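You operate a simulated robot arm through the tools that you are given. There is no shell and no other tool.

The job below is to be done with a simulated robot arm. You get a single attempt, and the scene is never put back.

Task
For thin film: handwheel to 15, taper 20, speed 10, static bar on.
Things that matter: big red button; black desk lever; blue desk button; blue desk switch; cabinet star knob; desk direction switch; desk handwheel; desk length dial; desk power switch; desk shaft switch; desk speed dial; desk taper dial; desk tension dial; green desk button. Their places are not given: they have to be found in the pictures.

Only the result counts: the job must be done as asked and must still hold three seconds after the hand-in. Knocking over, shifting, dropping, spilling or breaking anything else fails it.

Robot
A 7-joint arm with a fingered hand, fixed in place. Base frame: the origin is at the foot of the arm, x ahead of it, y to its left, z up. Lengths are in mm, angles in rad, forces in N, time in s.
With the tool pointing down near the work surface it reaches from about 460 to 900 mm from the base axis. Its first joint turns from -2.496 to 2.496 rad. Payload 3 kg.
Tool frame: the origin (TCP) lies between the finger pads and is the grasp point; the fingertips stand 26 mm ahead of it; z points along the fingers, y is the line along which they close. Largest opening 148 mm; the body of the gripper starts 73 mm behind the TCP. The gripper is a hand of 3 fingers: y runs from the thumb to the fingers, the wrist lies at [0, 0, -229] in the tool frame, and closing takes about 1.5 s.
Orientation is told as [roll, pitch, yaw] about the base's x, y, z axes, in that order, counted from this pose: with the fingers straight down and closing along the base's y, the tool's x points along the base's -x, its y along +y and its z along -z.

Tools
- The arm moves only by the tool arm_command. Its argument "commands" is a list of rows, each an object (a shift or turn left out is 0, a gripper value left out holds the last) with "slide": the shift along the base's x, y, z in units of 250 mm (1.0 is 250 mm), a list of three; "rot": the turn, a rotation vector about the base's x, y, z in units of 120 degrees (1.0 is 120 degrees), a list of three. In form: [{"slide": [dx, dy, dz], "rot": [ax, ay, az]}, ...]. A call has 1 to 20 rows; each row is the pose to reach, as a shift and turn from the pose commanded when the call began. "fingers" is the finger opening in m, from 0 to 0.148, set as the call begins (left out, the last holds). A call with a number of a shift or a turn outside -1 to 1 is refused whole. Rows are played at 5 a second. More than 50 mm and 0.15 rad between two rows, or a gripper value outside its range, and nothing of the call is played. A pose out of reach is approached as far as the arm can. The call stops where the force on the tool passes 40 N (or 10 N more than at its start, if that is more) or the arm is blocked; 0.2 s more then pass. The fingers move at their own pace (about 153 mm/s each) and stop on an object; they squeeze with about 23 N. The grip force told is the motor's: it shows also when the fingers shut on nothing. Time passes only in rows, and 0.2 s behind the last, so rows that repeat a pose let the fingers close. It gives the time, the measured TCP pose, the force on the tool (base axes), the opening and the grip force at its end, in the units of the frame above (readings bear some noise), with the torque about the TCP (base axes, N m) and any sound that the robot's microphone picked up, and new pictures: "show" is both (left out), scene, wrist or none.
- Cameras (640 x 400 px; columns grow to the right, rows downward): "scene" is fixed at [49.4, 649.6, 1730.8]; the picture's right is [-0.73, -0.68, 0.00], its down [-0.37, 0.40, -0.84] and it looks along [0.57, -0.61, -0.55] (base axes); focal length 316 px, centre (320, 200). "wrist" rides on the gripper at [68, -39, -90] in the tool frame; the picture's right is [0.50, 0.87, 0.00], its down [-0.66, 0.38, -0.65] and it looks along [-0.57, 0.33, 0.76] (tool axes); focal length 222 px, centre (320, 200).
- lift_body(by): slides the trunk up (or, below 0, down) by that many mm; the arm rides with it, the base frame stays. It gives what a move gives, with no picture.
- finger_targets(finger1, finger2, thumb_bend): sets how far each is bent, from 0 (flat) to 1 (curled in); at 0.3 the hand is open as for a grip, at 0.7 the pads meet at the TCP. One left out holds its place. A second passes; each finger stops where it meets its share of the squeeze, and holds until it gets a number again. A gripper value or a shape takes the hand back. It gives what a move gives, with no picture; readings hold the bend of each and the force on the fingers (four entries, about 0 where the hand has none), thumb and palm.
- hand_shape(shape): the hand has 3 fingers and takes this shape, open, in about a second: jaw (thumb against the fingers, like two jaws); tri (thumb and two fingers); tip (a fingertip pinch); poke (one finger out to press); point (the index stretched); flat (the hand flat); cup (the hand cupped); fist (a fist). The gripper value then closes the fingers along that shape, each until it touches; the sizes above hold for jaw. It gives what a move gives, with no picture.
- locate(camera, pixels): for up to 12 pixels [column, row] of the newest picture of that camera ("zoom" is the newest enlarged one), the place [x, y, z] in the base frame of the surface seen there, good to about 2 mm. No time passes.
- inspect(camera, box): a new picture of the part [left, top, right, bottom] of that camera's present view, enlarged. No time passes.
- sign_off(): hands the job in; it is judged then, once.

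Open the gripper and draw the arm clear of the work before you hand the job in, unless the task says otherwise.

The tools are called after "Emit:" as a command line: name --argument value ..., lists and objects as JSON in quotes. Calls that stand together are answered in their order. arm_command: Moves the arm, as the interface text tells. Its arguments: {"type":"object","properties":{"commands":{"type":"array","items":{"type":"object","properties":{"slide":{"type":"array","items":{"type":"number"}},"rot":{"type":"array","items":{"type":"number"}}}}},"fingers":{"type":"number"},"show":{"type":"string","enum":["both","scene","wrist","none"]}},"required":["commands"]} The other tools are called the same way: lift_body (by) slides the trunk up or down; hand_shape (shape) gives the hand a shape; finger_targets (finger1, finger2, thumb_bend) moves the fingers one by one; locate (camera, pixels) gives the place of the surface under pixels of a picture; inspect (camera, box) takes an enlarged picture of a part of a camera's view; sign_off () hands the job in.

At the start:

```text
time: 0.0
position: [888.8, -161.3, 1251.3]
ee_rot: [-0.001, -0.001, 0.001]
force: [0.1, 0.2, 0.1]
moment: [0.0, 0.01, -0.01]
finger_gap: 147.8
grasp_force: 0.0
shape: jaw
bend: [0.3, 0.3, 0.3]
finger forces: [0.0, 0.0, 0.0, 0.1, 0.0, 0.1]
trunk travel left (down, up): [-725.0, 165.0]
```

scene: 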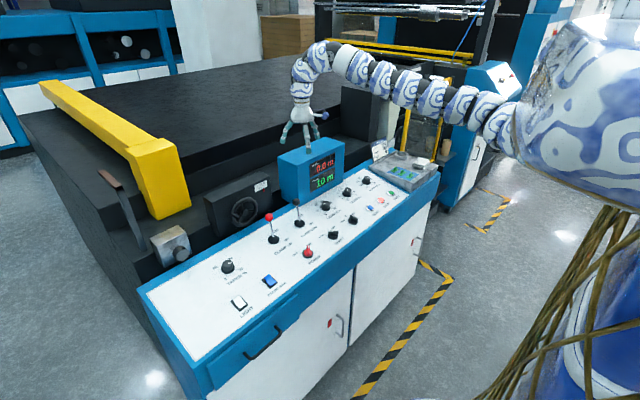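
wrist: 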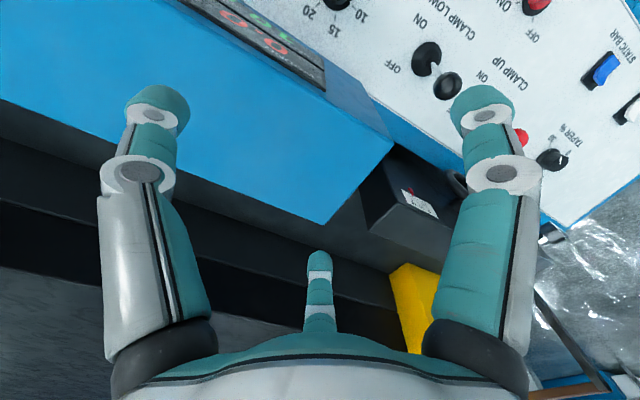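

I start by looking closer at the desk panel in the scene picture, around columns 140-440, rows 140-340.

Emit:
inspect --camera "scene" --box '[190, 220, 310, 320]'

Emit:
inspect --camera "scene" --box '[290, 150, 410, 260]'

Emit:
inspect --camera "scene" --box '[190, 160, 290, 240]'

Emit:
inspect --camera "wrist" --box '[320, 0, 640, 200]'

```text
4.00 times, centred on (250, 270) of scene
```

zoom: 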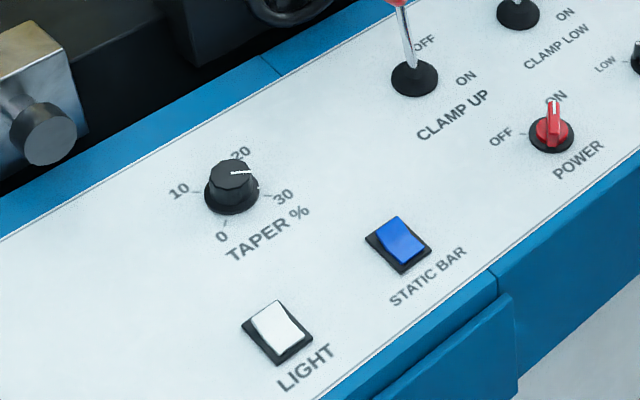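

```text
3.64 times, centred on (350, 205) of scene
```

zoom: 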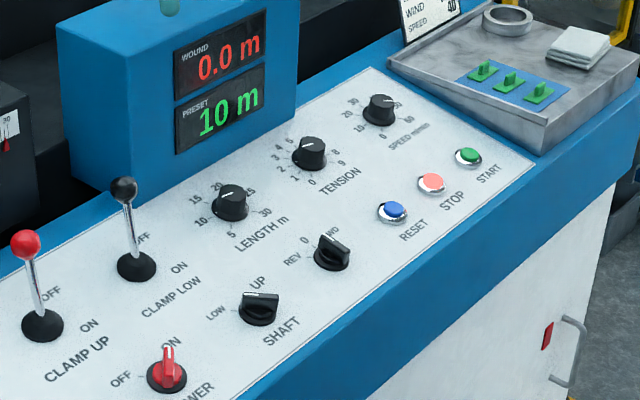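

```text
5.00 times, centred on (240, 200) of scene
```

zoom: 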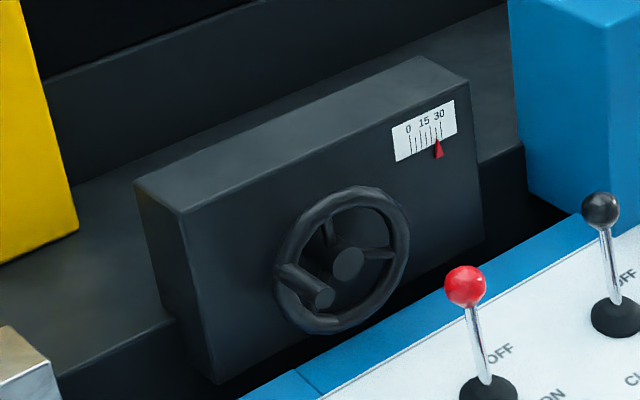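

```text
2.00 times, centred on (480, 100) of wrist
```

zoom: 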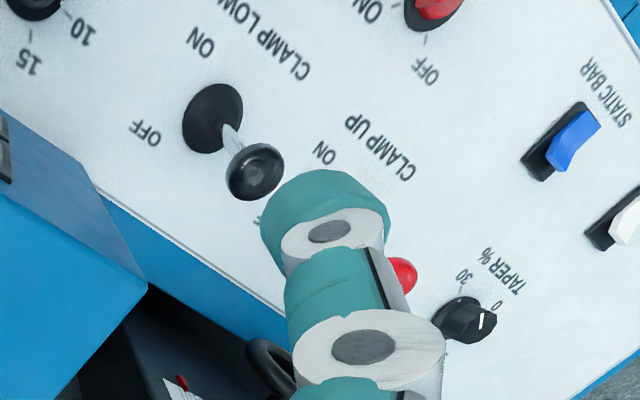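

Zooming tightly on each control: handwheel scale (about 326,188), taper dial (228,265), speed dial (366,181), static bar (269,281).

Emit:
inspect --camera "scene" --box '[264, 176, 288, 194]'

Emit:
inspect --camera "scene" --box '[214, 252, 250, 284]'

Emit:
inspect --camera "scene" --box '[350, 170, 386, 194]'

Emit:
inspect --camera "scene" --box '[224, 268, 284, 318]'

Emit:
inspect --camera "scene" --box '[360, 130, 450, 190]'

```text
16.00 times, centred on (276, 185) of scene
```

zoom: 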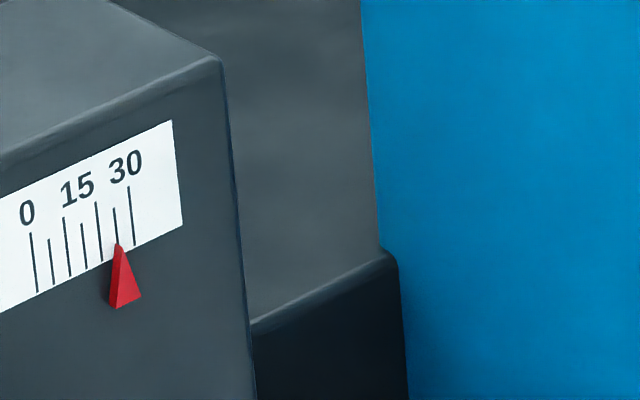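

```text
12.50 times, centred on (232, 268) of scene
```

zoom: 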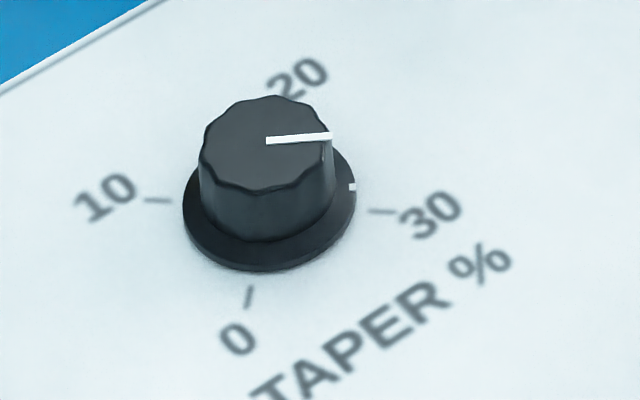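

```text
16.00 times, centred on (368, 182) of scene
```

zoom: 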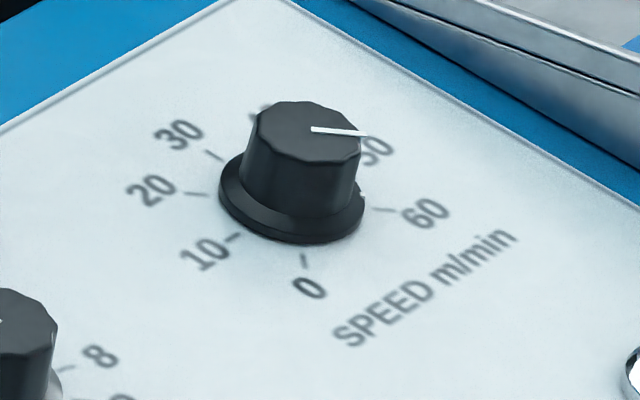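

```text
8.00 times, centred on (254, 293) of scene
```

zoom: 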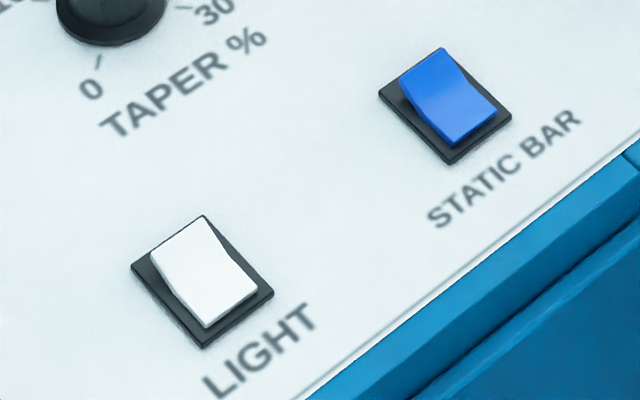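

```text
6.67 times, centred on (405, 160) of scene
```

zoom: 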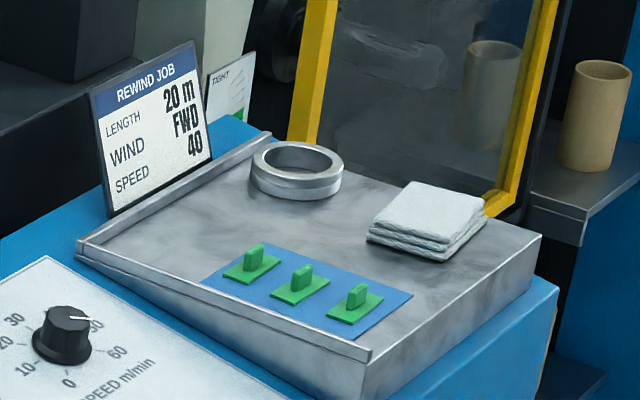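

Handwheel pointer reads about 25, taper about 26, speed about 50. Now I get coordinates of the controls from the scene picture.

Emit:
locate --camera "scene" --pixels '[[228, 265], [366, 180], [269, 281], [240, 303], [243, 210], [252, 218], [146, 292], [430, 180], [200, 358], [355, 165], [269, 218], [310, 170]]'

Emit:
inspect --camera "scene" --box '[200, 180, 300, 240]'

```text
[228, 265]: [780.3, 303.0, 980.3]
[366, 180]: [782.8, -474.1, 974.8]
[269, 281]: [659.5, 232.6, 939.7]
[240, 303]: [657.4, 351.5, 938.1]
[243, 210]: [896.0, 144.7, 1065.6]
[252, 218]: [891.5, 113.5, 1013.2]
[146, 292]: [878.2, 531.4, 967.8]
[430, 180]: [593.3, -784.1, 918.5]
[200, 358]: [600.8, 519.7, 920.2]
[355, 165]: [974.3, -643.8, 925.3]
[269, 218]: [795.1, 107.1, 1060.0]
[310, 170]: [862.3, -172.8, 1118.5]
```

```text
6.40 times, centred on (250, 210) of scene
```

zoom: 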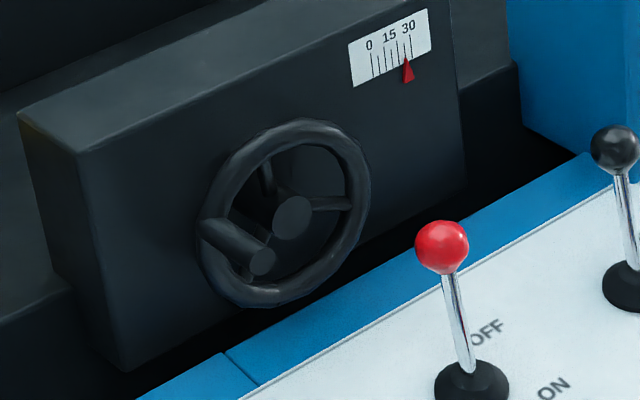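

The panel slopes gently up toward +x, and text reads with "up" toward +x. I zoom on the taper dial at (228,265) to locate its ticks and pointer.

Emit:
inspect --camera "scene" --box '[214, 252, 250, 284]'

Emit:
locate --camera "zoom" --pixels '[[249, 296], [158, 200], [382, 211], [268, 140], [328, 135], [352, 187], [220, 250], [300, 75], [430, 215], [105, 195], [238, 340], [205, 150]]'

```text
12.50 times, centred on (232, 268) of scene
```

zoom: 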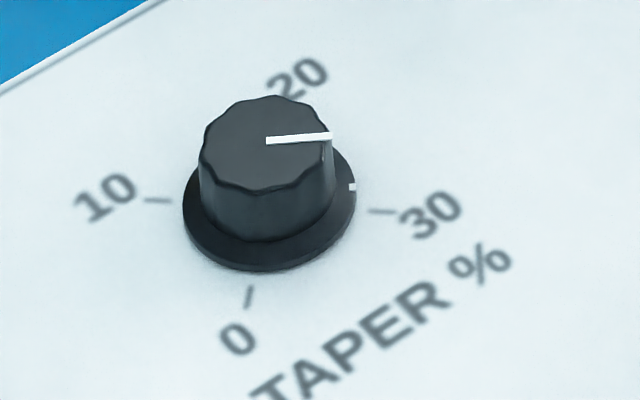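

```text
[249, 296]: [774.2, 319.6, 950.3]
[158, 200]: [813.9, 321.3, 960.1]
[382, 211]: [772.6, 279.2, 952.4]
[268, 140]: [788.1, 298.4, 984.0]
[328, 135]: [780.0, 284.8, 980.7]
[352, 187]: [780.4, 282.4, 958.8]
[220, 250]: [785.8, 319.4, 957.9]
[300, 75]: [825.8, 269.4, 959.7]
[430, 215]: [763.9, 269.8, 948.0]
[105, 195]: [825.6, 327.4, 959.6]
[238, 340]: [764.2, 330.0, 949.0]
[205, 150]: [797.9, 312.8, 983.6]
```

Taper scale runs -135° to +135° (9°/unit) and the pointer stands near 123°, so about 28.7; target is 45°. Now the same for the speed dial near (366,181).

Emit:
inspect --camera "scene" --box '[350, 170, 386, 194]'

Emit:
locate --camera "zoom" --pixels '[[304, 260], [232, 238], [195, 194], [214, 155], [385, 211], [313, 129], [365, 134], [364, 193], [260, 240], [230, 175], [500, 310], [300, 80]]'

Emit:
inspect --camera "scene" --box '[220, 184, 268, 234]'

```text
16.00 times, centred on (368, 182) of scene
```

zoom: 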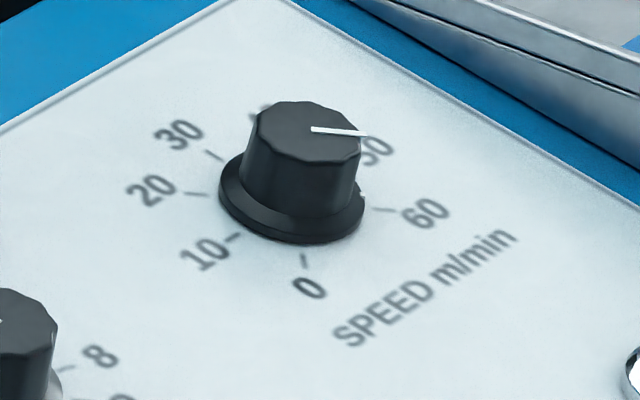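

```text
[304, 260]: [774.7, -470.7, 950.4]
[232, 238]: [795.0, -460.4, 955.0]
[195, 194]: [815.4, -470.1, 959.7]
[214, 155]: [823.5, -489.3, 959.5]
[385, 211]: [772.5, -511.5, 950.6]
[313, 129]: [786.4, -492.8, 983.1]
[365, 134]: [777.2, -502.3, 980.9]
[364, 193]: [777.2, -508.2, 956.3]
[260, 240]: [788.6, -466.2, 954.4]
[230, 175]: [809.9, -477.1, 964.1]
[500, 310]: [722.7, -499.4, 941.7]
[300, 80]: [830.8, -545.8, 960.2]
```

```text
8.00 times, centred on (244, 209) of scene
```

zoom: 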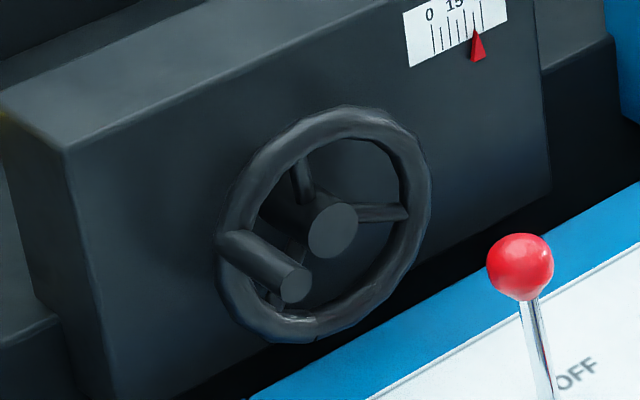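

Speed pointer is near 134° (about 60) and must go to -90° (10). Now I locate the handwheel points in the newest zoom (hub 333,230; handle tip 295,285; rim top 350,115; rim bottom 290,335).

Emit:
locate --camera "zoom" --pixels '[[333, 230], [295, 285], [235, 238], [350, 118], [290, 330], [422, 210], [232, 200], [400, 290], [477, 48], [432, 40], [482, 15], [520, 265]]'

Emit:
inspect --camera "scene" --box '[224, 268, 284, 318]'

Emit:
locate --camera "zoom" --pixels '[[410, 85], [440, 55], [450, 95], [445, 130], [480, 105], [470, 120], [385, 95], [448, 160], [508, 117], [438, 50], [495, 110], [425, 105]]'

```text
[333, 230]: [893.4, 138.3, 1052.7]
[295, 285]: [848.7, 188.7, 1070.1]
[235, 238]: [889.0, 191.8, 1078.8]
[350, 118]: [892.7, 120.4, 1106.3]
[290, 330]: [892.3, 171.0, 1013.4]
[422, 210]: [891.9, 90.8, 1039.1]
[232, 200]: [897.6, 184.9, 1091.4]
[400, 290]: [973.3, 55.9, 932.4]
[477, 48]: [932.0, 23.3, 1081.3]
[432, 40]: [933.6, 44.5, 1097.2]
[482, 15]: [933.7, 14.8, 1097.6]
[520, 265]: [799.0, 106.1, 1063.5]
```

```text
8.00 times, centred on (254, 293) of scene
```

zoom: 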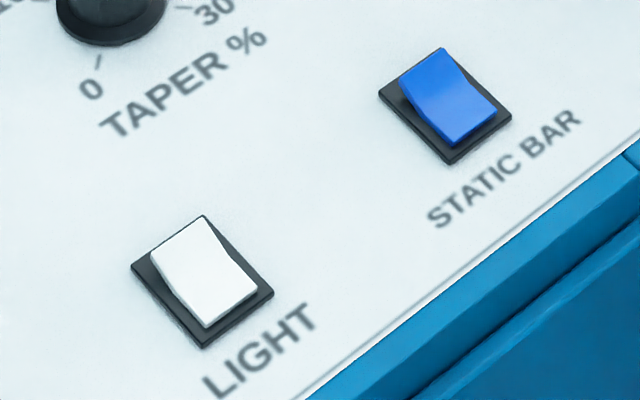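

```text
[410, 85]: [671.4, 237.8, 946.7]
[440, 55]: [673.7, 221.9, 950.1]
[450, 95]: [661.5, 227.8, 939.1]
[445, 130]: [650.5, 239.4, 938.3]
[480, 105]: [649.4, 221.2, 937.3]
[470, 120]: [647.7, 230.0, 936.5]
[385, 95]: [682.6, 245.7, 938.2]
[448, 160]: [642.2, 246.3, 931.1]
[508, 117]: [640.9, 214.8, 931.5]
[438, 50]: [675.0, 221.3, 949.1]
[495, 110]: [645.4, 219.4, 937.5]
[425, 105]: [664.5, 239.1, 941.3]
```

The rocker's far (+x) end is raised at about (674,222,950), so pressing that end toggles it. I look at the hand itself before moving (scene columns 270-340, rows 60-160).

Emit:
inspect --camera "scene" --box '[270, 50, 350, 150]'

Emit:
locate --camera "wrist" --pixels '[[158, 95], [483, 95], [320, 262], [140, 180], [505, 180]]'

```text
4.00 times, centred on (310, 100) of scene
```

zoom: 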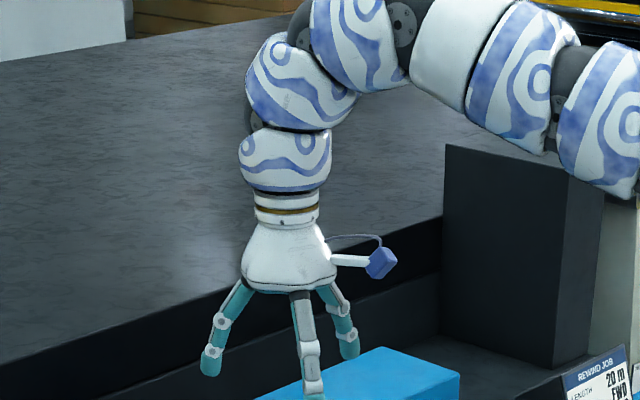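

```text
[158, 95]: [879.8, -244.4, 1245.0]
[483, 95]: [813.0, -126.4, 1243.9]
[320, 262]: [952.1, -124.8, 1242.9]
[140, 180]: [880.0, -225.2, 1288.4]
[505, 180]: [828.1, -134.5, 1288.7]
```

The hand is a symmetric three-finger one: thumb toward -y, the other fingers toward ±x/+y. I set the poke shape and look at it.

Emit:
hand_shape --shape "poke"

Emit:
inspect --camera "scene" --box '[270, 50, 350, 150]'

Emit:
inspect --camera "wrist" --box '[0, 0, 640, 400]'

```text
time: 0.9
position: [889.4, -161.1, 1252.5]
ee_rot: [-0.001, 0.001, 0.0]
force: [-0.7, 0.2, -0.1]
moment: [-0.03, 0.03, -0.01]
finger_gap: 0.2
grasp_force: 0.2
shape: poke
bend: [1.0, 1.0, 0.4]
finger forces: [0.0, 0.0, 0.0, 0.1, 0.1, 0.0]
trunk travel left (down, up): [-725.0, 165.0]
```

```text
4.00 times, centred on (310, 100) of scene
```

zoom: 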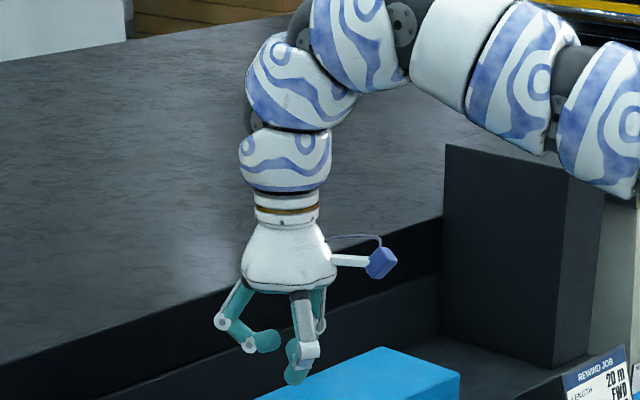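

```text
1.00 times, centred on (320, 200) of wrist (not enlarged: the box is as wide or as high as the picture)
```

zoom: 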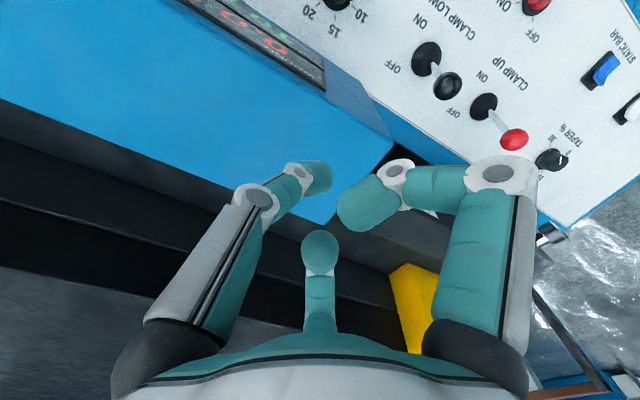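

In the poke shape the thumb (left in the wrist picture) reaches forward with its tip near (322,176). I locate the finger tips in the tool's surroundings.

Emit:
locate --camera "wrist" --pixels '[[322, 176], [305, 180], [260, 198], [355, 215], [320, 245], [398, 172], [505, 172]]'

Emit:
inspect --camera "scene" --box '[310, 115, 370, 152]'

```text
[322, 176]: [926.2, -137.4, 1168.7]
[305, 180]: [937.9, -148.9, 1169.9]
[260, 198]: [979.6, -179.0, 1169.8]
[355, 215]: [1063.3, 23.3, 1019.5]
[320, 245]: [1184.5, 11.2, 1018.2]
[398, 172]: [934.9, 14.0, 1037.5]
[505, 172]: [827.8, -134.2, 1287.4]
```

```text
10.67 times, centred on (340, 134) of scene
```

zoom: 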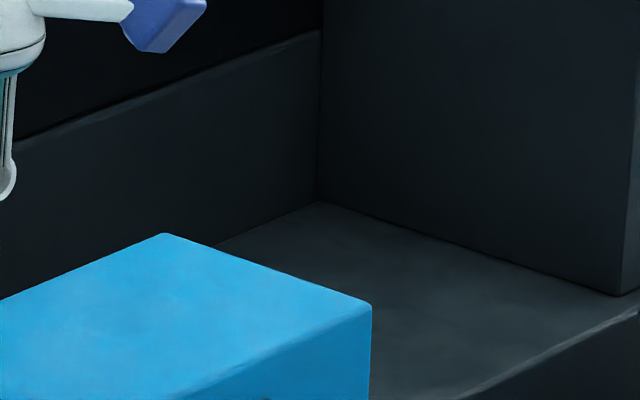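

The locate call used the older wrist picture, so I retake a wrist picture as a zoom and locate on that.

Emit:
inspect --camera "wrist" --box '[160, 100, 560, 350]'

Emit:
locate --camera "zoom" --pixels '[[250, 120], [225, 130], [155, 155], [300, 180], [256, 230], [256, 260], [380, 115], [545, 115]]'

```text
1.60 times, centred on (360, 225) of wrist
```

zoom: 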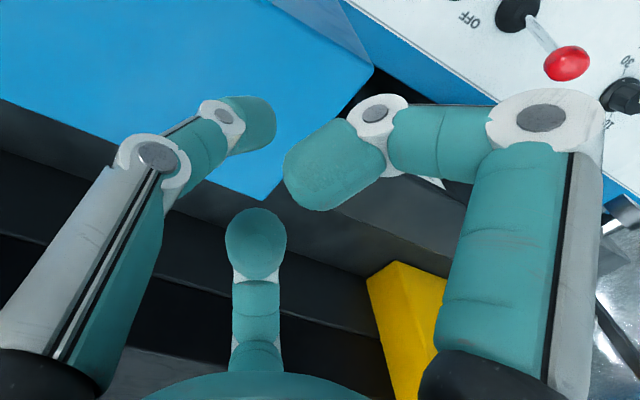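

```text
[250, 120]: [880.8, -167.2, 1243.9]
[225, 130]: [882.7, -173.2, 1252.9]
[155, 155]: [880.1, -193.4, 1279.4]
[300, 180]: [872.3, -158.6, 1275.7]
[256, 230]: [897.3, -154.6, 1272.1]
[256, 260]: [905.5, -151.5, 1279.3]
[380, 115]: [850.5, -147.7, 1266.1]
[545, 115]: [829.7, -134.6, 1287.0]
```

Thumb tip seems to be nearly at the tool axis. I zoom the scene picture on the tip near (304,143) to find its lowest point.

Emit:
inspect --camera "scene" --box '[288, 118, 328, 150]'

Emit:
locate --camera "zoom" --pixels '[[220, 300], [235, 320], [245, 328], [215, 260], [250, 290], [300, 200], [60, 230]]'

```text
12.50 times, centred on (308, 134) of scene
```

zoom: 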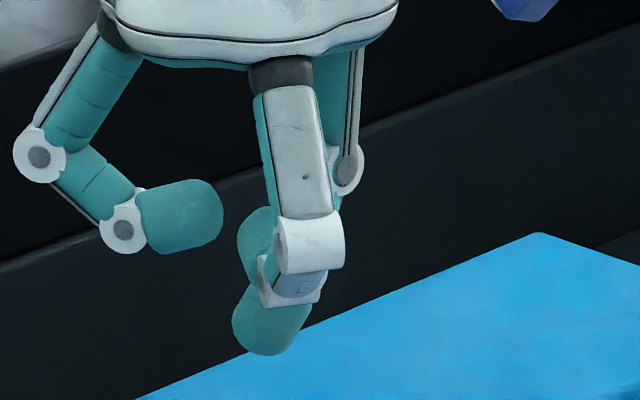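

```text
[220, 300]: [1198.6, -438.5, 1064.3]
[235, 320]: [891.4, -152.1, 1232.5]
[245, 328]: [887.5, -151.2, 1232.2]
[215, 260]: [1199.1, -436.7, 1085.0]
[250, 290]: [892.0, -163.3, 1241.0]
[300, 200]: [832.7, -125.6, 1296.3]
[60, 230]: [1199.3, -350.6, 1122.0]
```

Thumb tip stands at about TCP + (0, +4, -21). I move at height toward the static bar switch in steps, first half of the way.

Emit:
arm_command --commands '[{"slide": [-0.088, 0.155, 0]}, {"slide": [-0.176, 0.31, 0]}, {"slide": [-0.264, 0.465, 0]}, {"slide": [-0.352, 0.62, 0]}, {"slide": [-0.44, 0.776, 0]}, {"slide": [-0.44, 0.776, 0]}]' --show "none"

Emit:
arm_command --commands '[{"slide": [-0.088, 0.155, 0]}, {"slide": [-0.176, 0.31, 0]}, {"slide": [-0.264, 0.465, 0]}, {"slide": [-0.352, 0.62, 0]}, {"slide": [-0.436, 0.772, 0]}, {"slide": [-0.436, 0.772, -0.16]}, {"slide": [-0.436, 0.772, -0.32]}, {"slide": [-0.436, 0.772, -0.48]}, {"slide": [-0.436, 0.772, -0.64]}, {"slide": [-0.436, 0.772, -0.8]}, {"slide": [-0.436, 0.772, -0.8]}]' --show "both"

```text
time: 2.3
position: [803.0, 14.5, 1258.3]
ee_rot: [0.001, 0.001, -0.002]
force: [-0.3, 0.3, 0.3]
moment: [-0.01, 0.02, 0.01]
finger_gap: 0.0
grasp_force: 0.1
shape: poke
bend: [1.0, 1.0, 0.4]
finger forces: [0.0, 0.0, 0.1, 0.0, 0.1, 0.0]
out of reach, approached as far as the arm can: row 4, 5, 6
trunk travel left (down, up): [-725.0, 165.0]
```

```text
time: 4.9
position: [717.9, 205.1, 1094.2]
ee_rot: [-0.014, -0.074, 0.0]
force: [0.8, 0.4, 0.2]
moment: [-0.02, -0.01, 0.0]
finger_gap: 0.0
grasp_force: 0.1
shape: poke
bend: [1.0, 1.0, 0.4]
finger forces: [0.0, 0.0, 0.0, 0.0, 0.0, 0.0]
out of reach, approached as far as the arm can: row 1, 2, 3, 4, 5, 6, 7, 8, 9
trunk travel left (down, up): [-725.0, 165.0]
stopped in row 11: the arm was blocked; the commanded pose is now the measured one
```

scene: 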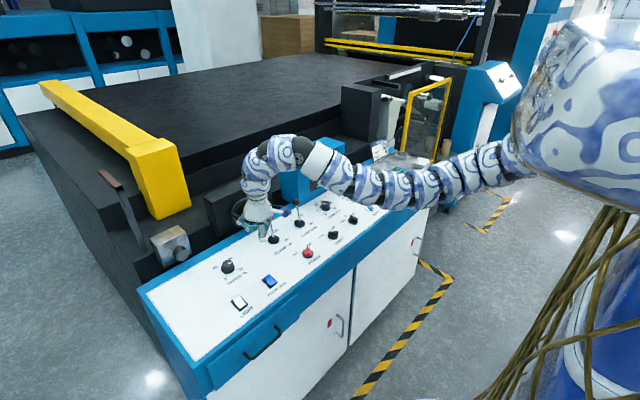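
wrist: 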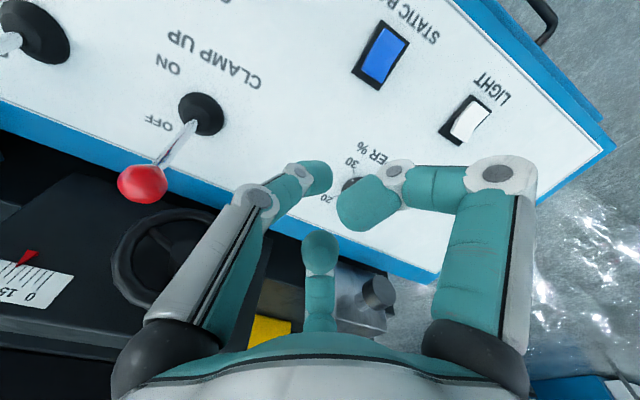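

Several rows were out of reach at that height, and the hand stopped at (718,205,1094). I locate points along the arm in the scene picture (from 515,145 to 258,180) to understand its posture.

Emit:
locate --camera "scene" --pixels '[[540, 120], [512, 145], [490, 155], [465, 168], [430, 185], [400, 188], [370, 182], [345, 172], [320, 158], [285, 150], [258, 165], [258, 208]]'

Emit:
inspect --camera "scene" --box '[220, 120, 440, 260]'

```text
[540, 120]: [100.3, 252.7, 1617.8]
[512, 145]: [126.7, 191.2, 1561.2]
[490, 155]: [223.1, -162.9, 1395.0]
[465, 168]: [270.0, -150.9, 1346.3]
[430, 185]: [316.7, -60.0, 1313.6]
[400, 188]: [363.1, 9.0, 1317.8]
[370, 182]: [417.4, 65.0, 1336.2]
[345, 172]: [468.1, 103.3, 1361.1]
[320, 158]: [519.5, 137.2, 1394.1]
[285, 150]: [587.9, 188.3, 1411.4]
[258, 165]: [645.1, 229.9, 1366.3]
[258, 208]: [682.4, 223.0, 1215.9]
```

```text
2.86 times, centred on (330, 190) of scene
```

zoom: 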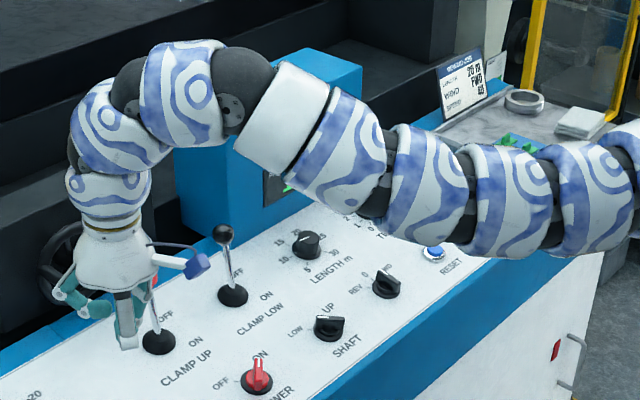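

The forearm rises steeply from a low elbow, so the wrist has to fold sharply; raising the trunk should ease this. I lift the trunk 150 mm (the hand rises too, clear of everything).

Emit:
lift_body --by 150

Emit:
arm_command --commands '[{"slide": [-0.03, 0.02, -0.1], "rot": [0.007, 0.035, 0]}, {"slide": [-0.06, 0.04, -0.25], "rot": [0.007, 0.035, 0]}, {"slide": [-0.1, 0.06, -0.4], "rot": [0.007, 0.035, 0]}, {"slide": [-0.14, 0.08, -0.5], "rot": [0.007, 0.035, 0]}, {"slide": [-0.19, 0.083, -0.6], "rot": [0.007, 0.035, 0]}, {"slide": [-0.19, 0.083, -0.7], "rot": [0.007, 0.035, 0]}, {"slide": [-0.19, 0.083, -0.7], "rot": [0.007, 0.035, 0]}]' --show "both"

```text
time: 6.7
position: [717.5, 205.7, 1244.2]
ee_rot: [-0.014, -0.07, -0.001]
force: [-0.2, -0.2, 0.0]
moment: [0.01, -0.01, -0.01]
finger_gap: 0.0
grasp_force: 0.0
shape: poke
bend: [1.0, 1.0, 0.4]
finger forces: [0.1, 0.1, 0.0, 0.1, 0.0, 0.0]
trunk travel left (down, up): [-875.0, 15.0]
```

```text
time: 8.2
position: [668.2, 226.7, 1070.5]
ee_rot: [-0.001, 0.001, 0.0]
force: [-0.3, 0.1, 0.1]
moment: [-0.02, -0.02, 0.01]
finger_gap: 0.0
grasp_force: 0.2
shape: poke
bend: [1.0, 1.0, 0.4]
finger forces: [0.0, 0.1, 0.0, 0.0, 0.0, 0.0]
trunk travel left (down, up): [-875.0, 15.0]
```

scene: 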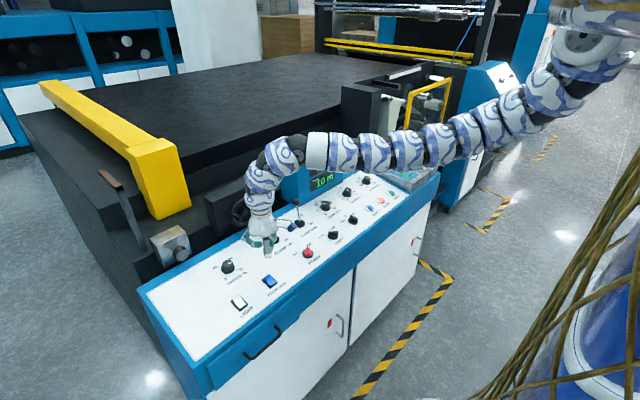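
wrist: 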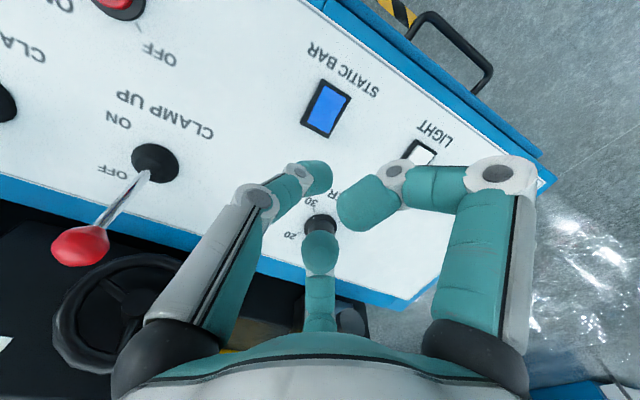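

Raising the trunk solved the reach: tool vertical at (668,227,1070). I check the rocker in the wrist picture near (327,108) for a refined position.

Emit:
inspect --camera "wrist" --box '[280, 60, 380, 160]'

Emit:
locate --camera "wrist" --pixels '[[316, 128], [324, 132], [305, 125], [333, 80], [350, 97], [328, 105], [340, 90]]'

```text
4.00 times, centred on (330, 110) of wrist
```

zoom: 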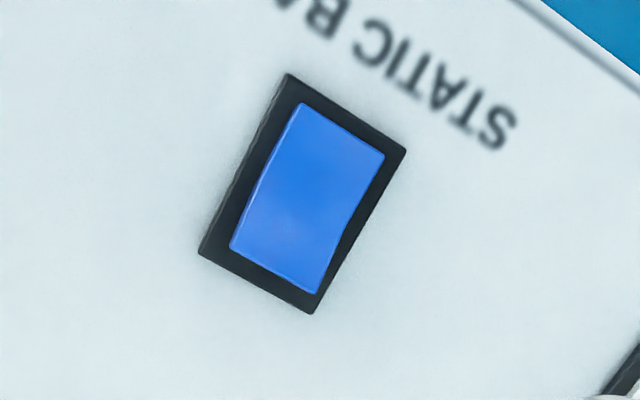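

```text
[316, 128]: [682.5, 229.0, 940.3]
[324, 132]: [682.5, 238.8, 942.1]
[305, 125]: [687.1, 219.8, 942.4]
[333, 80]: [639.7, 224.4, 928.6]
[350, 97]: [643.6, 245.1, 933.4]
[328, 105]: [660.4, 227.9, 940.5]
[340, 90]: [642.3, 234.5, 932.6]
```

The rocker's centre is about (661,230), far end at x≈674. I lower the thumb tip over the far end to just above it.

Emit:
arm_command --commands '[{"slide": [0.024, -0.003, -0.12]}, {"slide": [0.024, -0.003, -0.24]}, {"slide": [0.024, -0.003, -0.34]}, {"slide": [0.024, -0.003, -0.34]}]' --show "both"

Emit:
inspect --camera "scene" --box '[240, 240, 300, 300]'

Emit:
inspect --camera "wrist" --box '[240, 100, 400, 200]'

```text
time: 9.2
position: [675.6, 224.8, 985.6]
ee_rot: [0.003, 0.002, -0.002]
force: [-0.2, -0.1, -0.2]
moment: [0.03, -0.02, 0.0]
finger_gap: 0.0
grasp_force: 0.0
shape: poke
bend: [1.0, 1.0, 0.4]
finger forces: [0.0, 0.1, 0.0, 0.0, 0.1, 0.1]
trunk travel left (down, up): [-875.0, 15.0]
```

scene: 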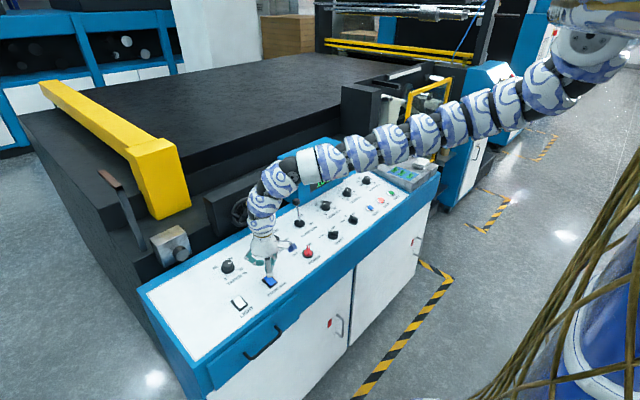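
wrist: 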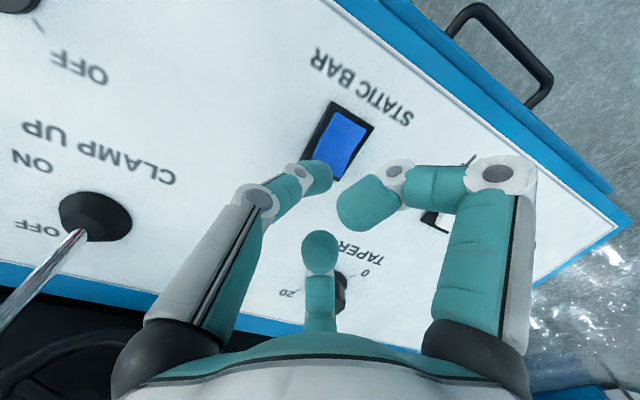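

```text
6.67 times, centred on (270, 270) of scene
```

zoom: 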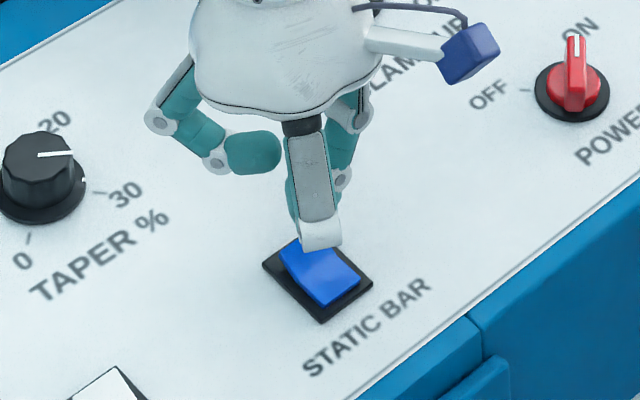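

```text
4.00 times, centred on (320, 150) of wrist
```

zoom: 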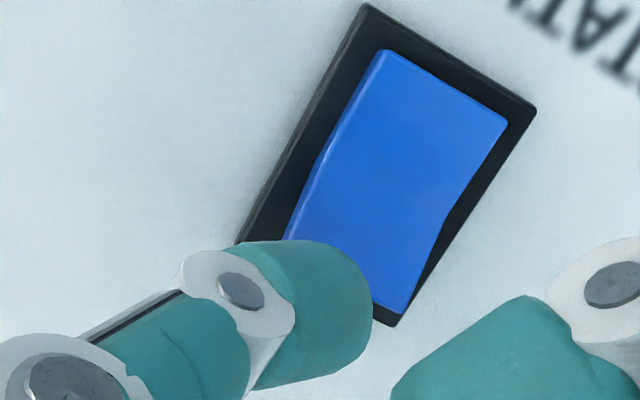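

The thumb tip is over the rocker's far end. I press down in small rows and watch the force and the sound.

Emit:
arm_command --commands '[{"slide": [0, 0, -0.02]}, {"slide": [0, 0, -0.04]}, {"slide": [0, 0, -0.05]}, {"slide": [0, 0, -0.06]}, {"slide": [0, 0, -0.07]}, {"slide": [0, 0, -0.08]}]' --show "wrist"

Emit:
inspect --camera "scene" --box '[240, 240, 300, 300]'

```text
time: 10.7
position: [676.1, 224.5, 968.7]
ee_rot: [0.004, -0.005, -0.002]
force: [-10.8, -9.6, 33.7]
moment: [-0.02, 0.08, 0.02]
finger_gap: 0.1
grasp_force: 0.1
shape: poke
bend: [1.0, 1.0, 0.91]
finger forces: [0.0, 0.0, 0.0, 0.1, 35.2, 0.0]
trunk travel left (down, up): [-875.0, 15.0]
stopped in row 6: the force on the tool passed its limit at 45 N (the readings are from after the stop); the commanded pose is now the measured one
```

wrist: 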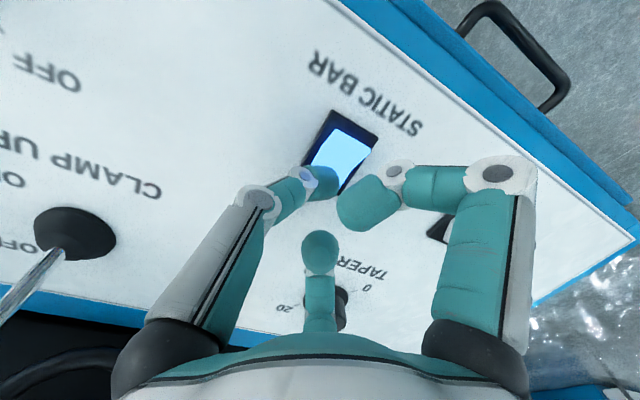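

```text
6.67 times, centred on (270, 270) of scene
```

zoom: 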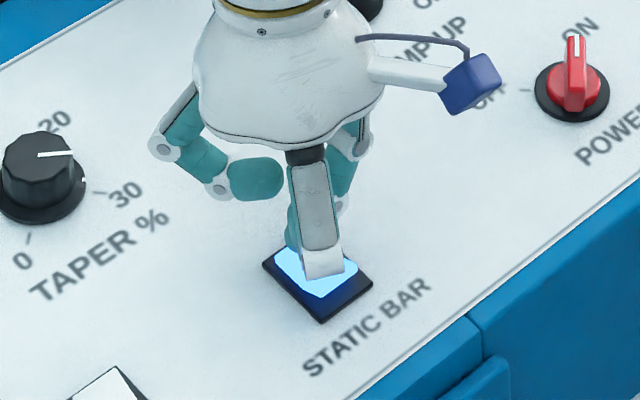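

The rocker now glows light blue, so the static bar is on. I retract straight up.

Emit:
arm_command --commands '[{"slide": [0, 0, 0.08]}, {"slide": [0, 0, 0.24]}, {"slide": [0, 0, 0.4]}, {"slide": [0, 0, 0.56]}, {"slide": [0, 0, 0.56]}]' --show "both"

Emit:
inspect --camera "wrist" --box '[240, 40, 440, 170]'

```text
time: 11.9
position: [677.8, 228.2, 1105.9]
ee_rot: [-0.001, 0.001, 0.0]
force: [0.5, -1.0, -0.6]
moment: [0.01, 0.0, 0.03]
finger_gap: 0.0
grasp_force: 0.1
shape: poke
bend: [1.0, 1.0, 0.4]
finger forces: [0.0, 0.0, 0.0, 0.1, 0.1, 0.0]
trunk travel left (down, up): [-875.0, 15.0]
```

scene: 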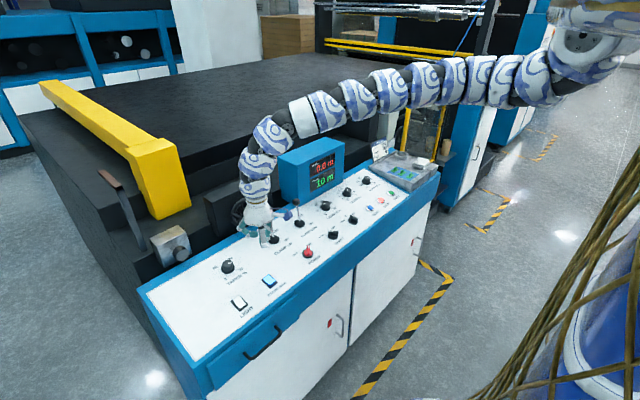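
wrist: 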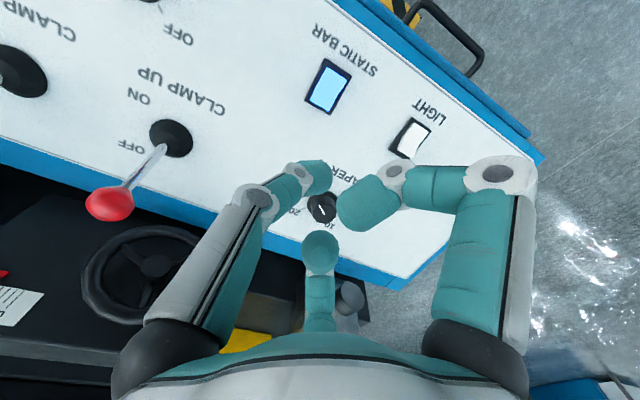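

```text
3.08 times, centred on (340, 105) of wrist
```

zoom: 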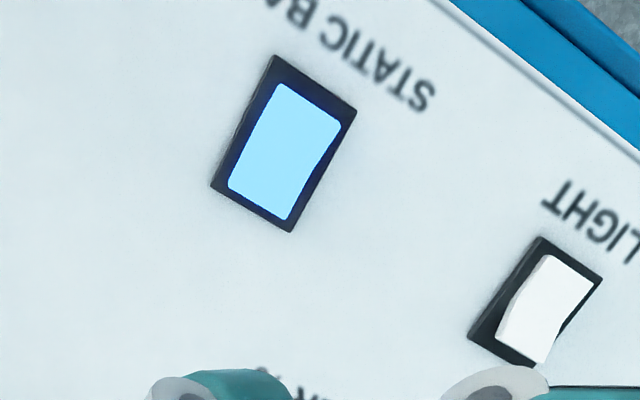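

The static bar stays lit. Next the taper dial at (789,300,984): I open the hand in the jaw shape up here.

Emit:
hand_shape --shape "jaw"

Emit:
arm_command --commands '[{"slide": [0.13, 0.1, 0.03], "rot": [0, -0.028, 0]}, {"slide": [0.26, 0.2, 0.03], "rot": [0, -0.056, 0]}, {"slide": [0.388, 0.287, 0.03], "rot": [0, -0.0826, 0]}, {"slide": [0.388, 0.287, 0.03], "rot": [0, -0.0826, 0]}]' --show "none"

Emit:
arm_command --commands '[{"rot": [0.0115, 0, -0.0656]}, {"rot": [0.023, 0, -0.1312]}, {"rot": [0.0345, 0, -0.1968]}, {"rot": [0.046, 0, -0.2624]}, {"rot": [0.0573, 0, -0.328]}, {"rot": [0.0573, 0, -0.328]}]' --fingers 0.08 --show "both"

```text
time: 12.8
position: [678.9, 228.6, 1104.6]
ee_rot: [0.001, -0.001, 0.001]
force: [-0.7, -1.0, -0.5]
moment: [-0.05, -0.03, -0.02]
finger_gap: 147.8
grasp_force: 0.0
shape: jaw
bend: [0.3, 0.3, 0.3]
finger forces: [0.1, 0.0, 0.0, 0.0, 0.0, 0.0]
trunk travel left (down, up): [-875.0, 15.0]
```

```text
time: 13.8
position: [774.1, 297.1, 1115.4]
ee_rot: [0.002, -0.175, 0.002]
force: [0.6, 1.2, -0.8]
moment: [-0.03, 0.03, -0.01]
finger_gap: 148.1
grasp_force: 0.1
shape: jaw
bend: [0.3, 0.3, 0.3]
finger forces: [0.0, 0.1, 0.0, 0.0, 0.0, 0.1]
trunk travel left (down, up): [-875.0, 15.0]
```

```text
time: 15.2
position: [774.9, 297.6, 1112.8]
ee_rot: [0.114, -0.133, -0.708]
force: [1.1, 0.7, -0.1]
moment: [0.0, -0.01, 0.03]
finger_gap: 80.5
grasp_force: 0.1
shape: jaw
bend: [0.34, 0.34, 0.7]
finger forces: [0.0, 0.0, 0.0, 0.0, 0.1, 0.0]
trunk travel left (down, up): [-875.0, 15.0]
```

scene: 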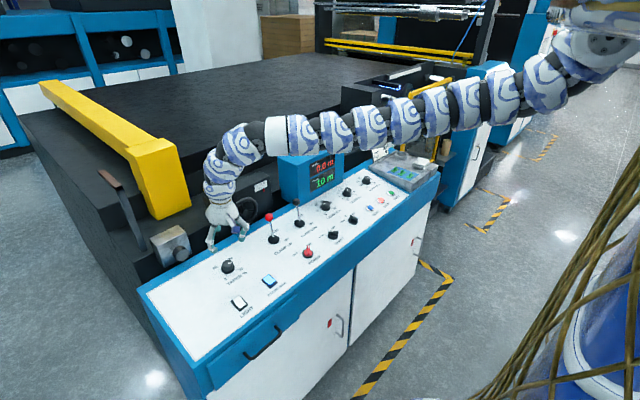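
wrist: 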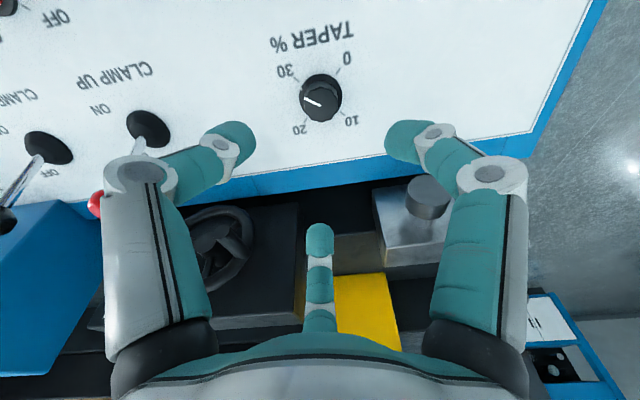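

The hand is above the dial (dial at 320,97 in the wrist picture). I zoom on the hand in the scene picture to see how the fingers stand.

Emit:
inspect --camera "scene" --box '[190, 180, 270, 280]'

Emit:
inspect --camera "wrist" --box '[80, 60, 560, 360]'

Emit:
locate --camera "wrist" --pixels '[[235, 140], [400, 140], [320, 235], [220, 145], [140, 172], [490, 172], [320, 97], [304, 98]]'

```text
4.00 times, centred on (230, 230) of scene
```

zoom: 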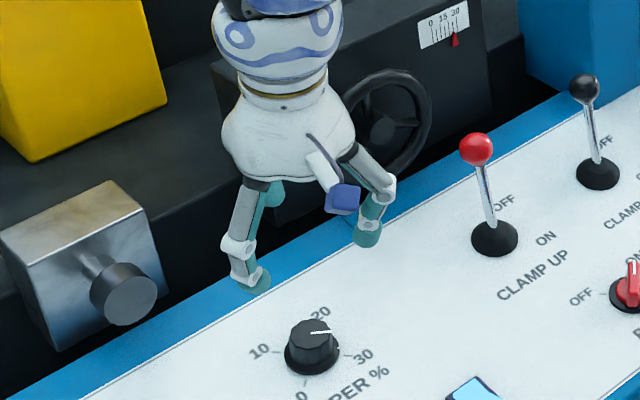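

```text
1.33 times, centred on (320, 210) of wrist
```

zoom: 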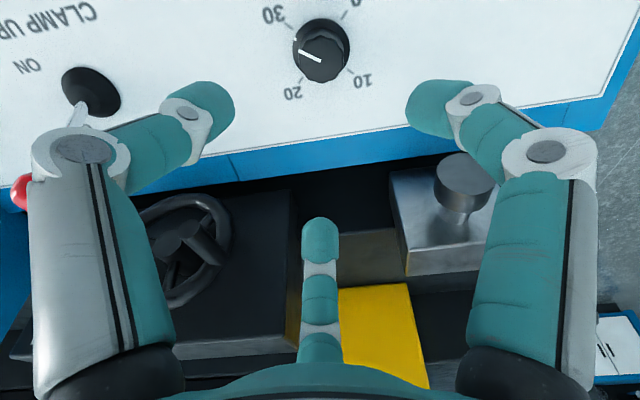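

```text
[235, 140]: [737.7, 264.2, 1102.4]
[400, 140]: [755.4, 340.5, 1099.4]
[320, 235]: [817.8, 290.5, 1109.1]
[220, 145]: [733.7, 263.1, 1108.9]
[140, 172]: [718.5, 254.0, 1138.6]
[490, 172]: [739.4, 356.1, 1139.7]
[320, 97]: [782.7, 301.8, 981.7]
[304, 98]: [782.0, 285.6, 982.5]
```

Fingers stand symmetric around the tool axis. I zoom on the taper knob in the wrist view to refine its centre and pointer angle.

Emit:
inspect --camera "wrist" --box '[270, 60, 370, 140]'

Emit:
locate --camera "zoom" --pixels '[[340, 260], [272, 240], [240, 180], [390, 170], [320, 120], [320, 270], [330, 180], [275, 195], [410, 230], [230, 220]]'

```text
5.00 times, centred on (320, 100) of wrist
```

zoom: 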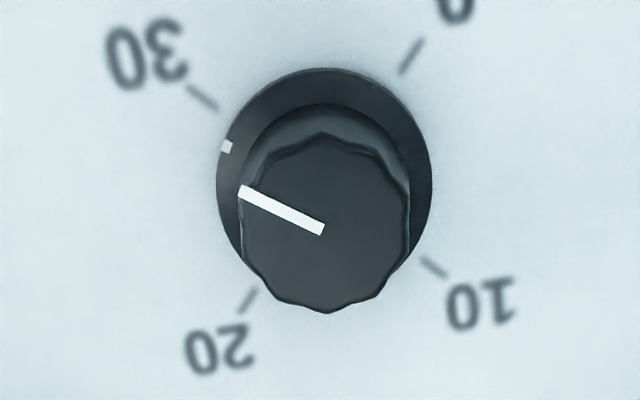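

```text
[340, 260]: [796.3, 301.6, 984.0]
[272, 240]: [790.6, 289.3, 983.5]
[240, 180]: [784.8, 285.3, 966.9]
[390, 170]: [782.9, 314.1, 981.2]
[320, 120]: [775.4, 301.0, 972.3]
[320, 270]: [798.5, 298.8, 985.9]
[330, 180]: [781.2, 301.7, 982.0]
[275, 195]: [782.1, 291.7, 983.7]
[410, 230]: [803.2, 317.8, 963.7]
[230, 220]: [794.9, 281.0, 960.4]
```

Knob top centre is about (789,300.4,984) and the pointer reads about 28.6, so about +77° of turn is needed. I lower the open hand along the knob axis to 42 mm above the panel.

Emit:
arm_command --commands '[{"slide": [-0.0064, 0.0112, -0.153]}, {"slide": [0.0208, 0.0112, -0.31]}, {"slide": [0.038, 0.0112, -0.409]}, {"slide": [0.0472, 0.0112, -0.46]}, {"slide": [0.0472, 0.0112, -0.46]}]' --show "both"

Emit:
inspect --camera "scene" --box '[190, 220, 270, 290]'

Emit:
inspect --camera "wrist" --box '[200, 80, 440, 240]'

```text
time: 16.4
position: [775.0, 295.3, 1029.9]
ee_rot: [0.113, -0.132, -0.706]
force: [-0.8, 0.2, 0.1]
moment: [0.0, 0.03, 0.0]
finger_gap: 80.4
grasp_force: 0.1
shape: jaw
bend: [0.34, 0.34, 0.7]
finger forces: [0.0, 0.1, 0.0, 0.0, 0.1, 0.0]
out of reach, approached as far as the arm can: row 2, 3, 4, 5
trunk travel left (down, up): [-875.0, 15.0]
```

scene: 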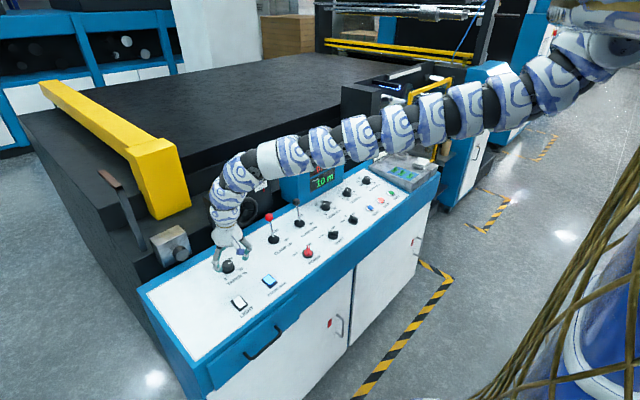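
wrist: 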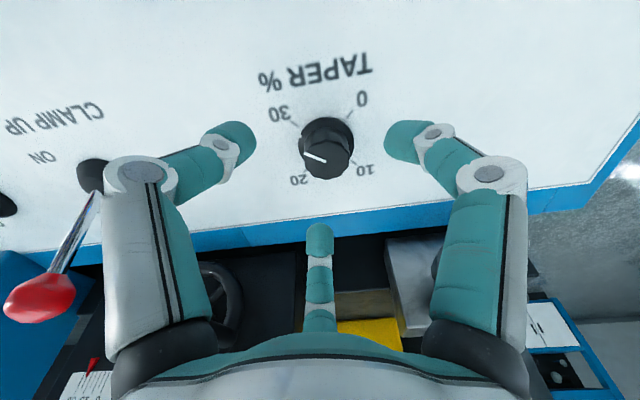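

```text
5.71 times, centred on (230, 255) of scene
```

zoom: 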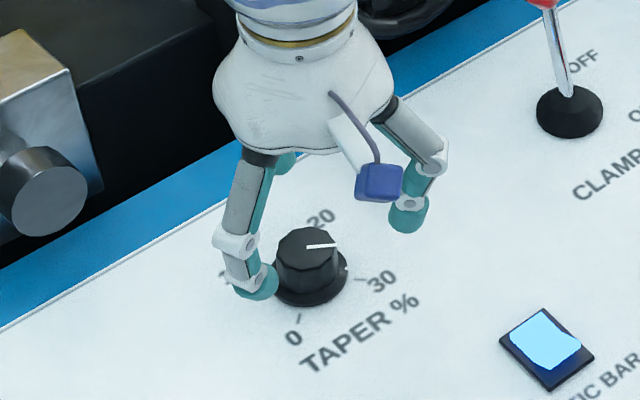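

```text
2.50 times, centred on (320, 160) of wrist
```

zoom: 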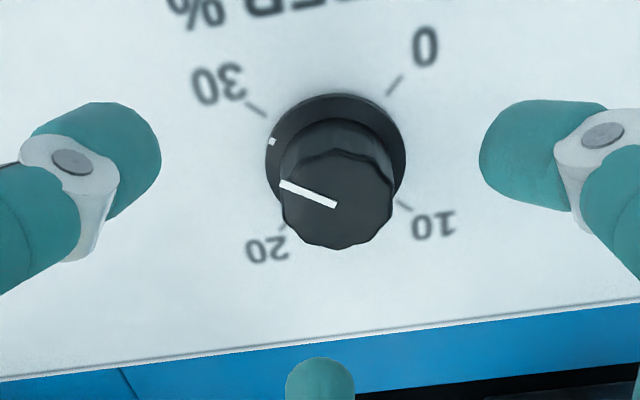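

The arm is stretched with the trunk raised, stopping at (775,295,1030). I locate points along the arm (e.g. 600,50 to 225,205) to see its posture.

Emit:
locate --camera "scene" --pixels '[[600, 40], [575, 60], [545, 85], [510, 98], [470, 108], [432, 118], [395, 128], [360, 138], [325, 145], [285, 155], [240, 172], [224, 200]]'

```text
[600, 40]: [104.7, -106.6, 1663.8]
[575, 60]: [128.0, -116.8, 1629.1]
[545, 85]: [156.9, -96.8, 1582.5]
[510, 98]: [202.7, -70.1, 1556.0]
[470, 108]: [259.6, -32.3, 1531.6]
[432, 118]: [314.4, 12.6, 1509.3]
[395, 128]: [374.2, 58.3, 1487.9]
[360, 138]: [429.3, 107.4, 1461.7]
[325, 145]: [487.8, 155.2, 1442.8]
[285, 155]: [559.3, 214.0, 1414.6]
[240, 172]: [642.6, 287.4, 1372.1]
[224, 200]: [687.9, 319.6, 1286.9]
```

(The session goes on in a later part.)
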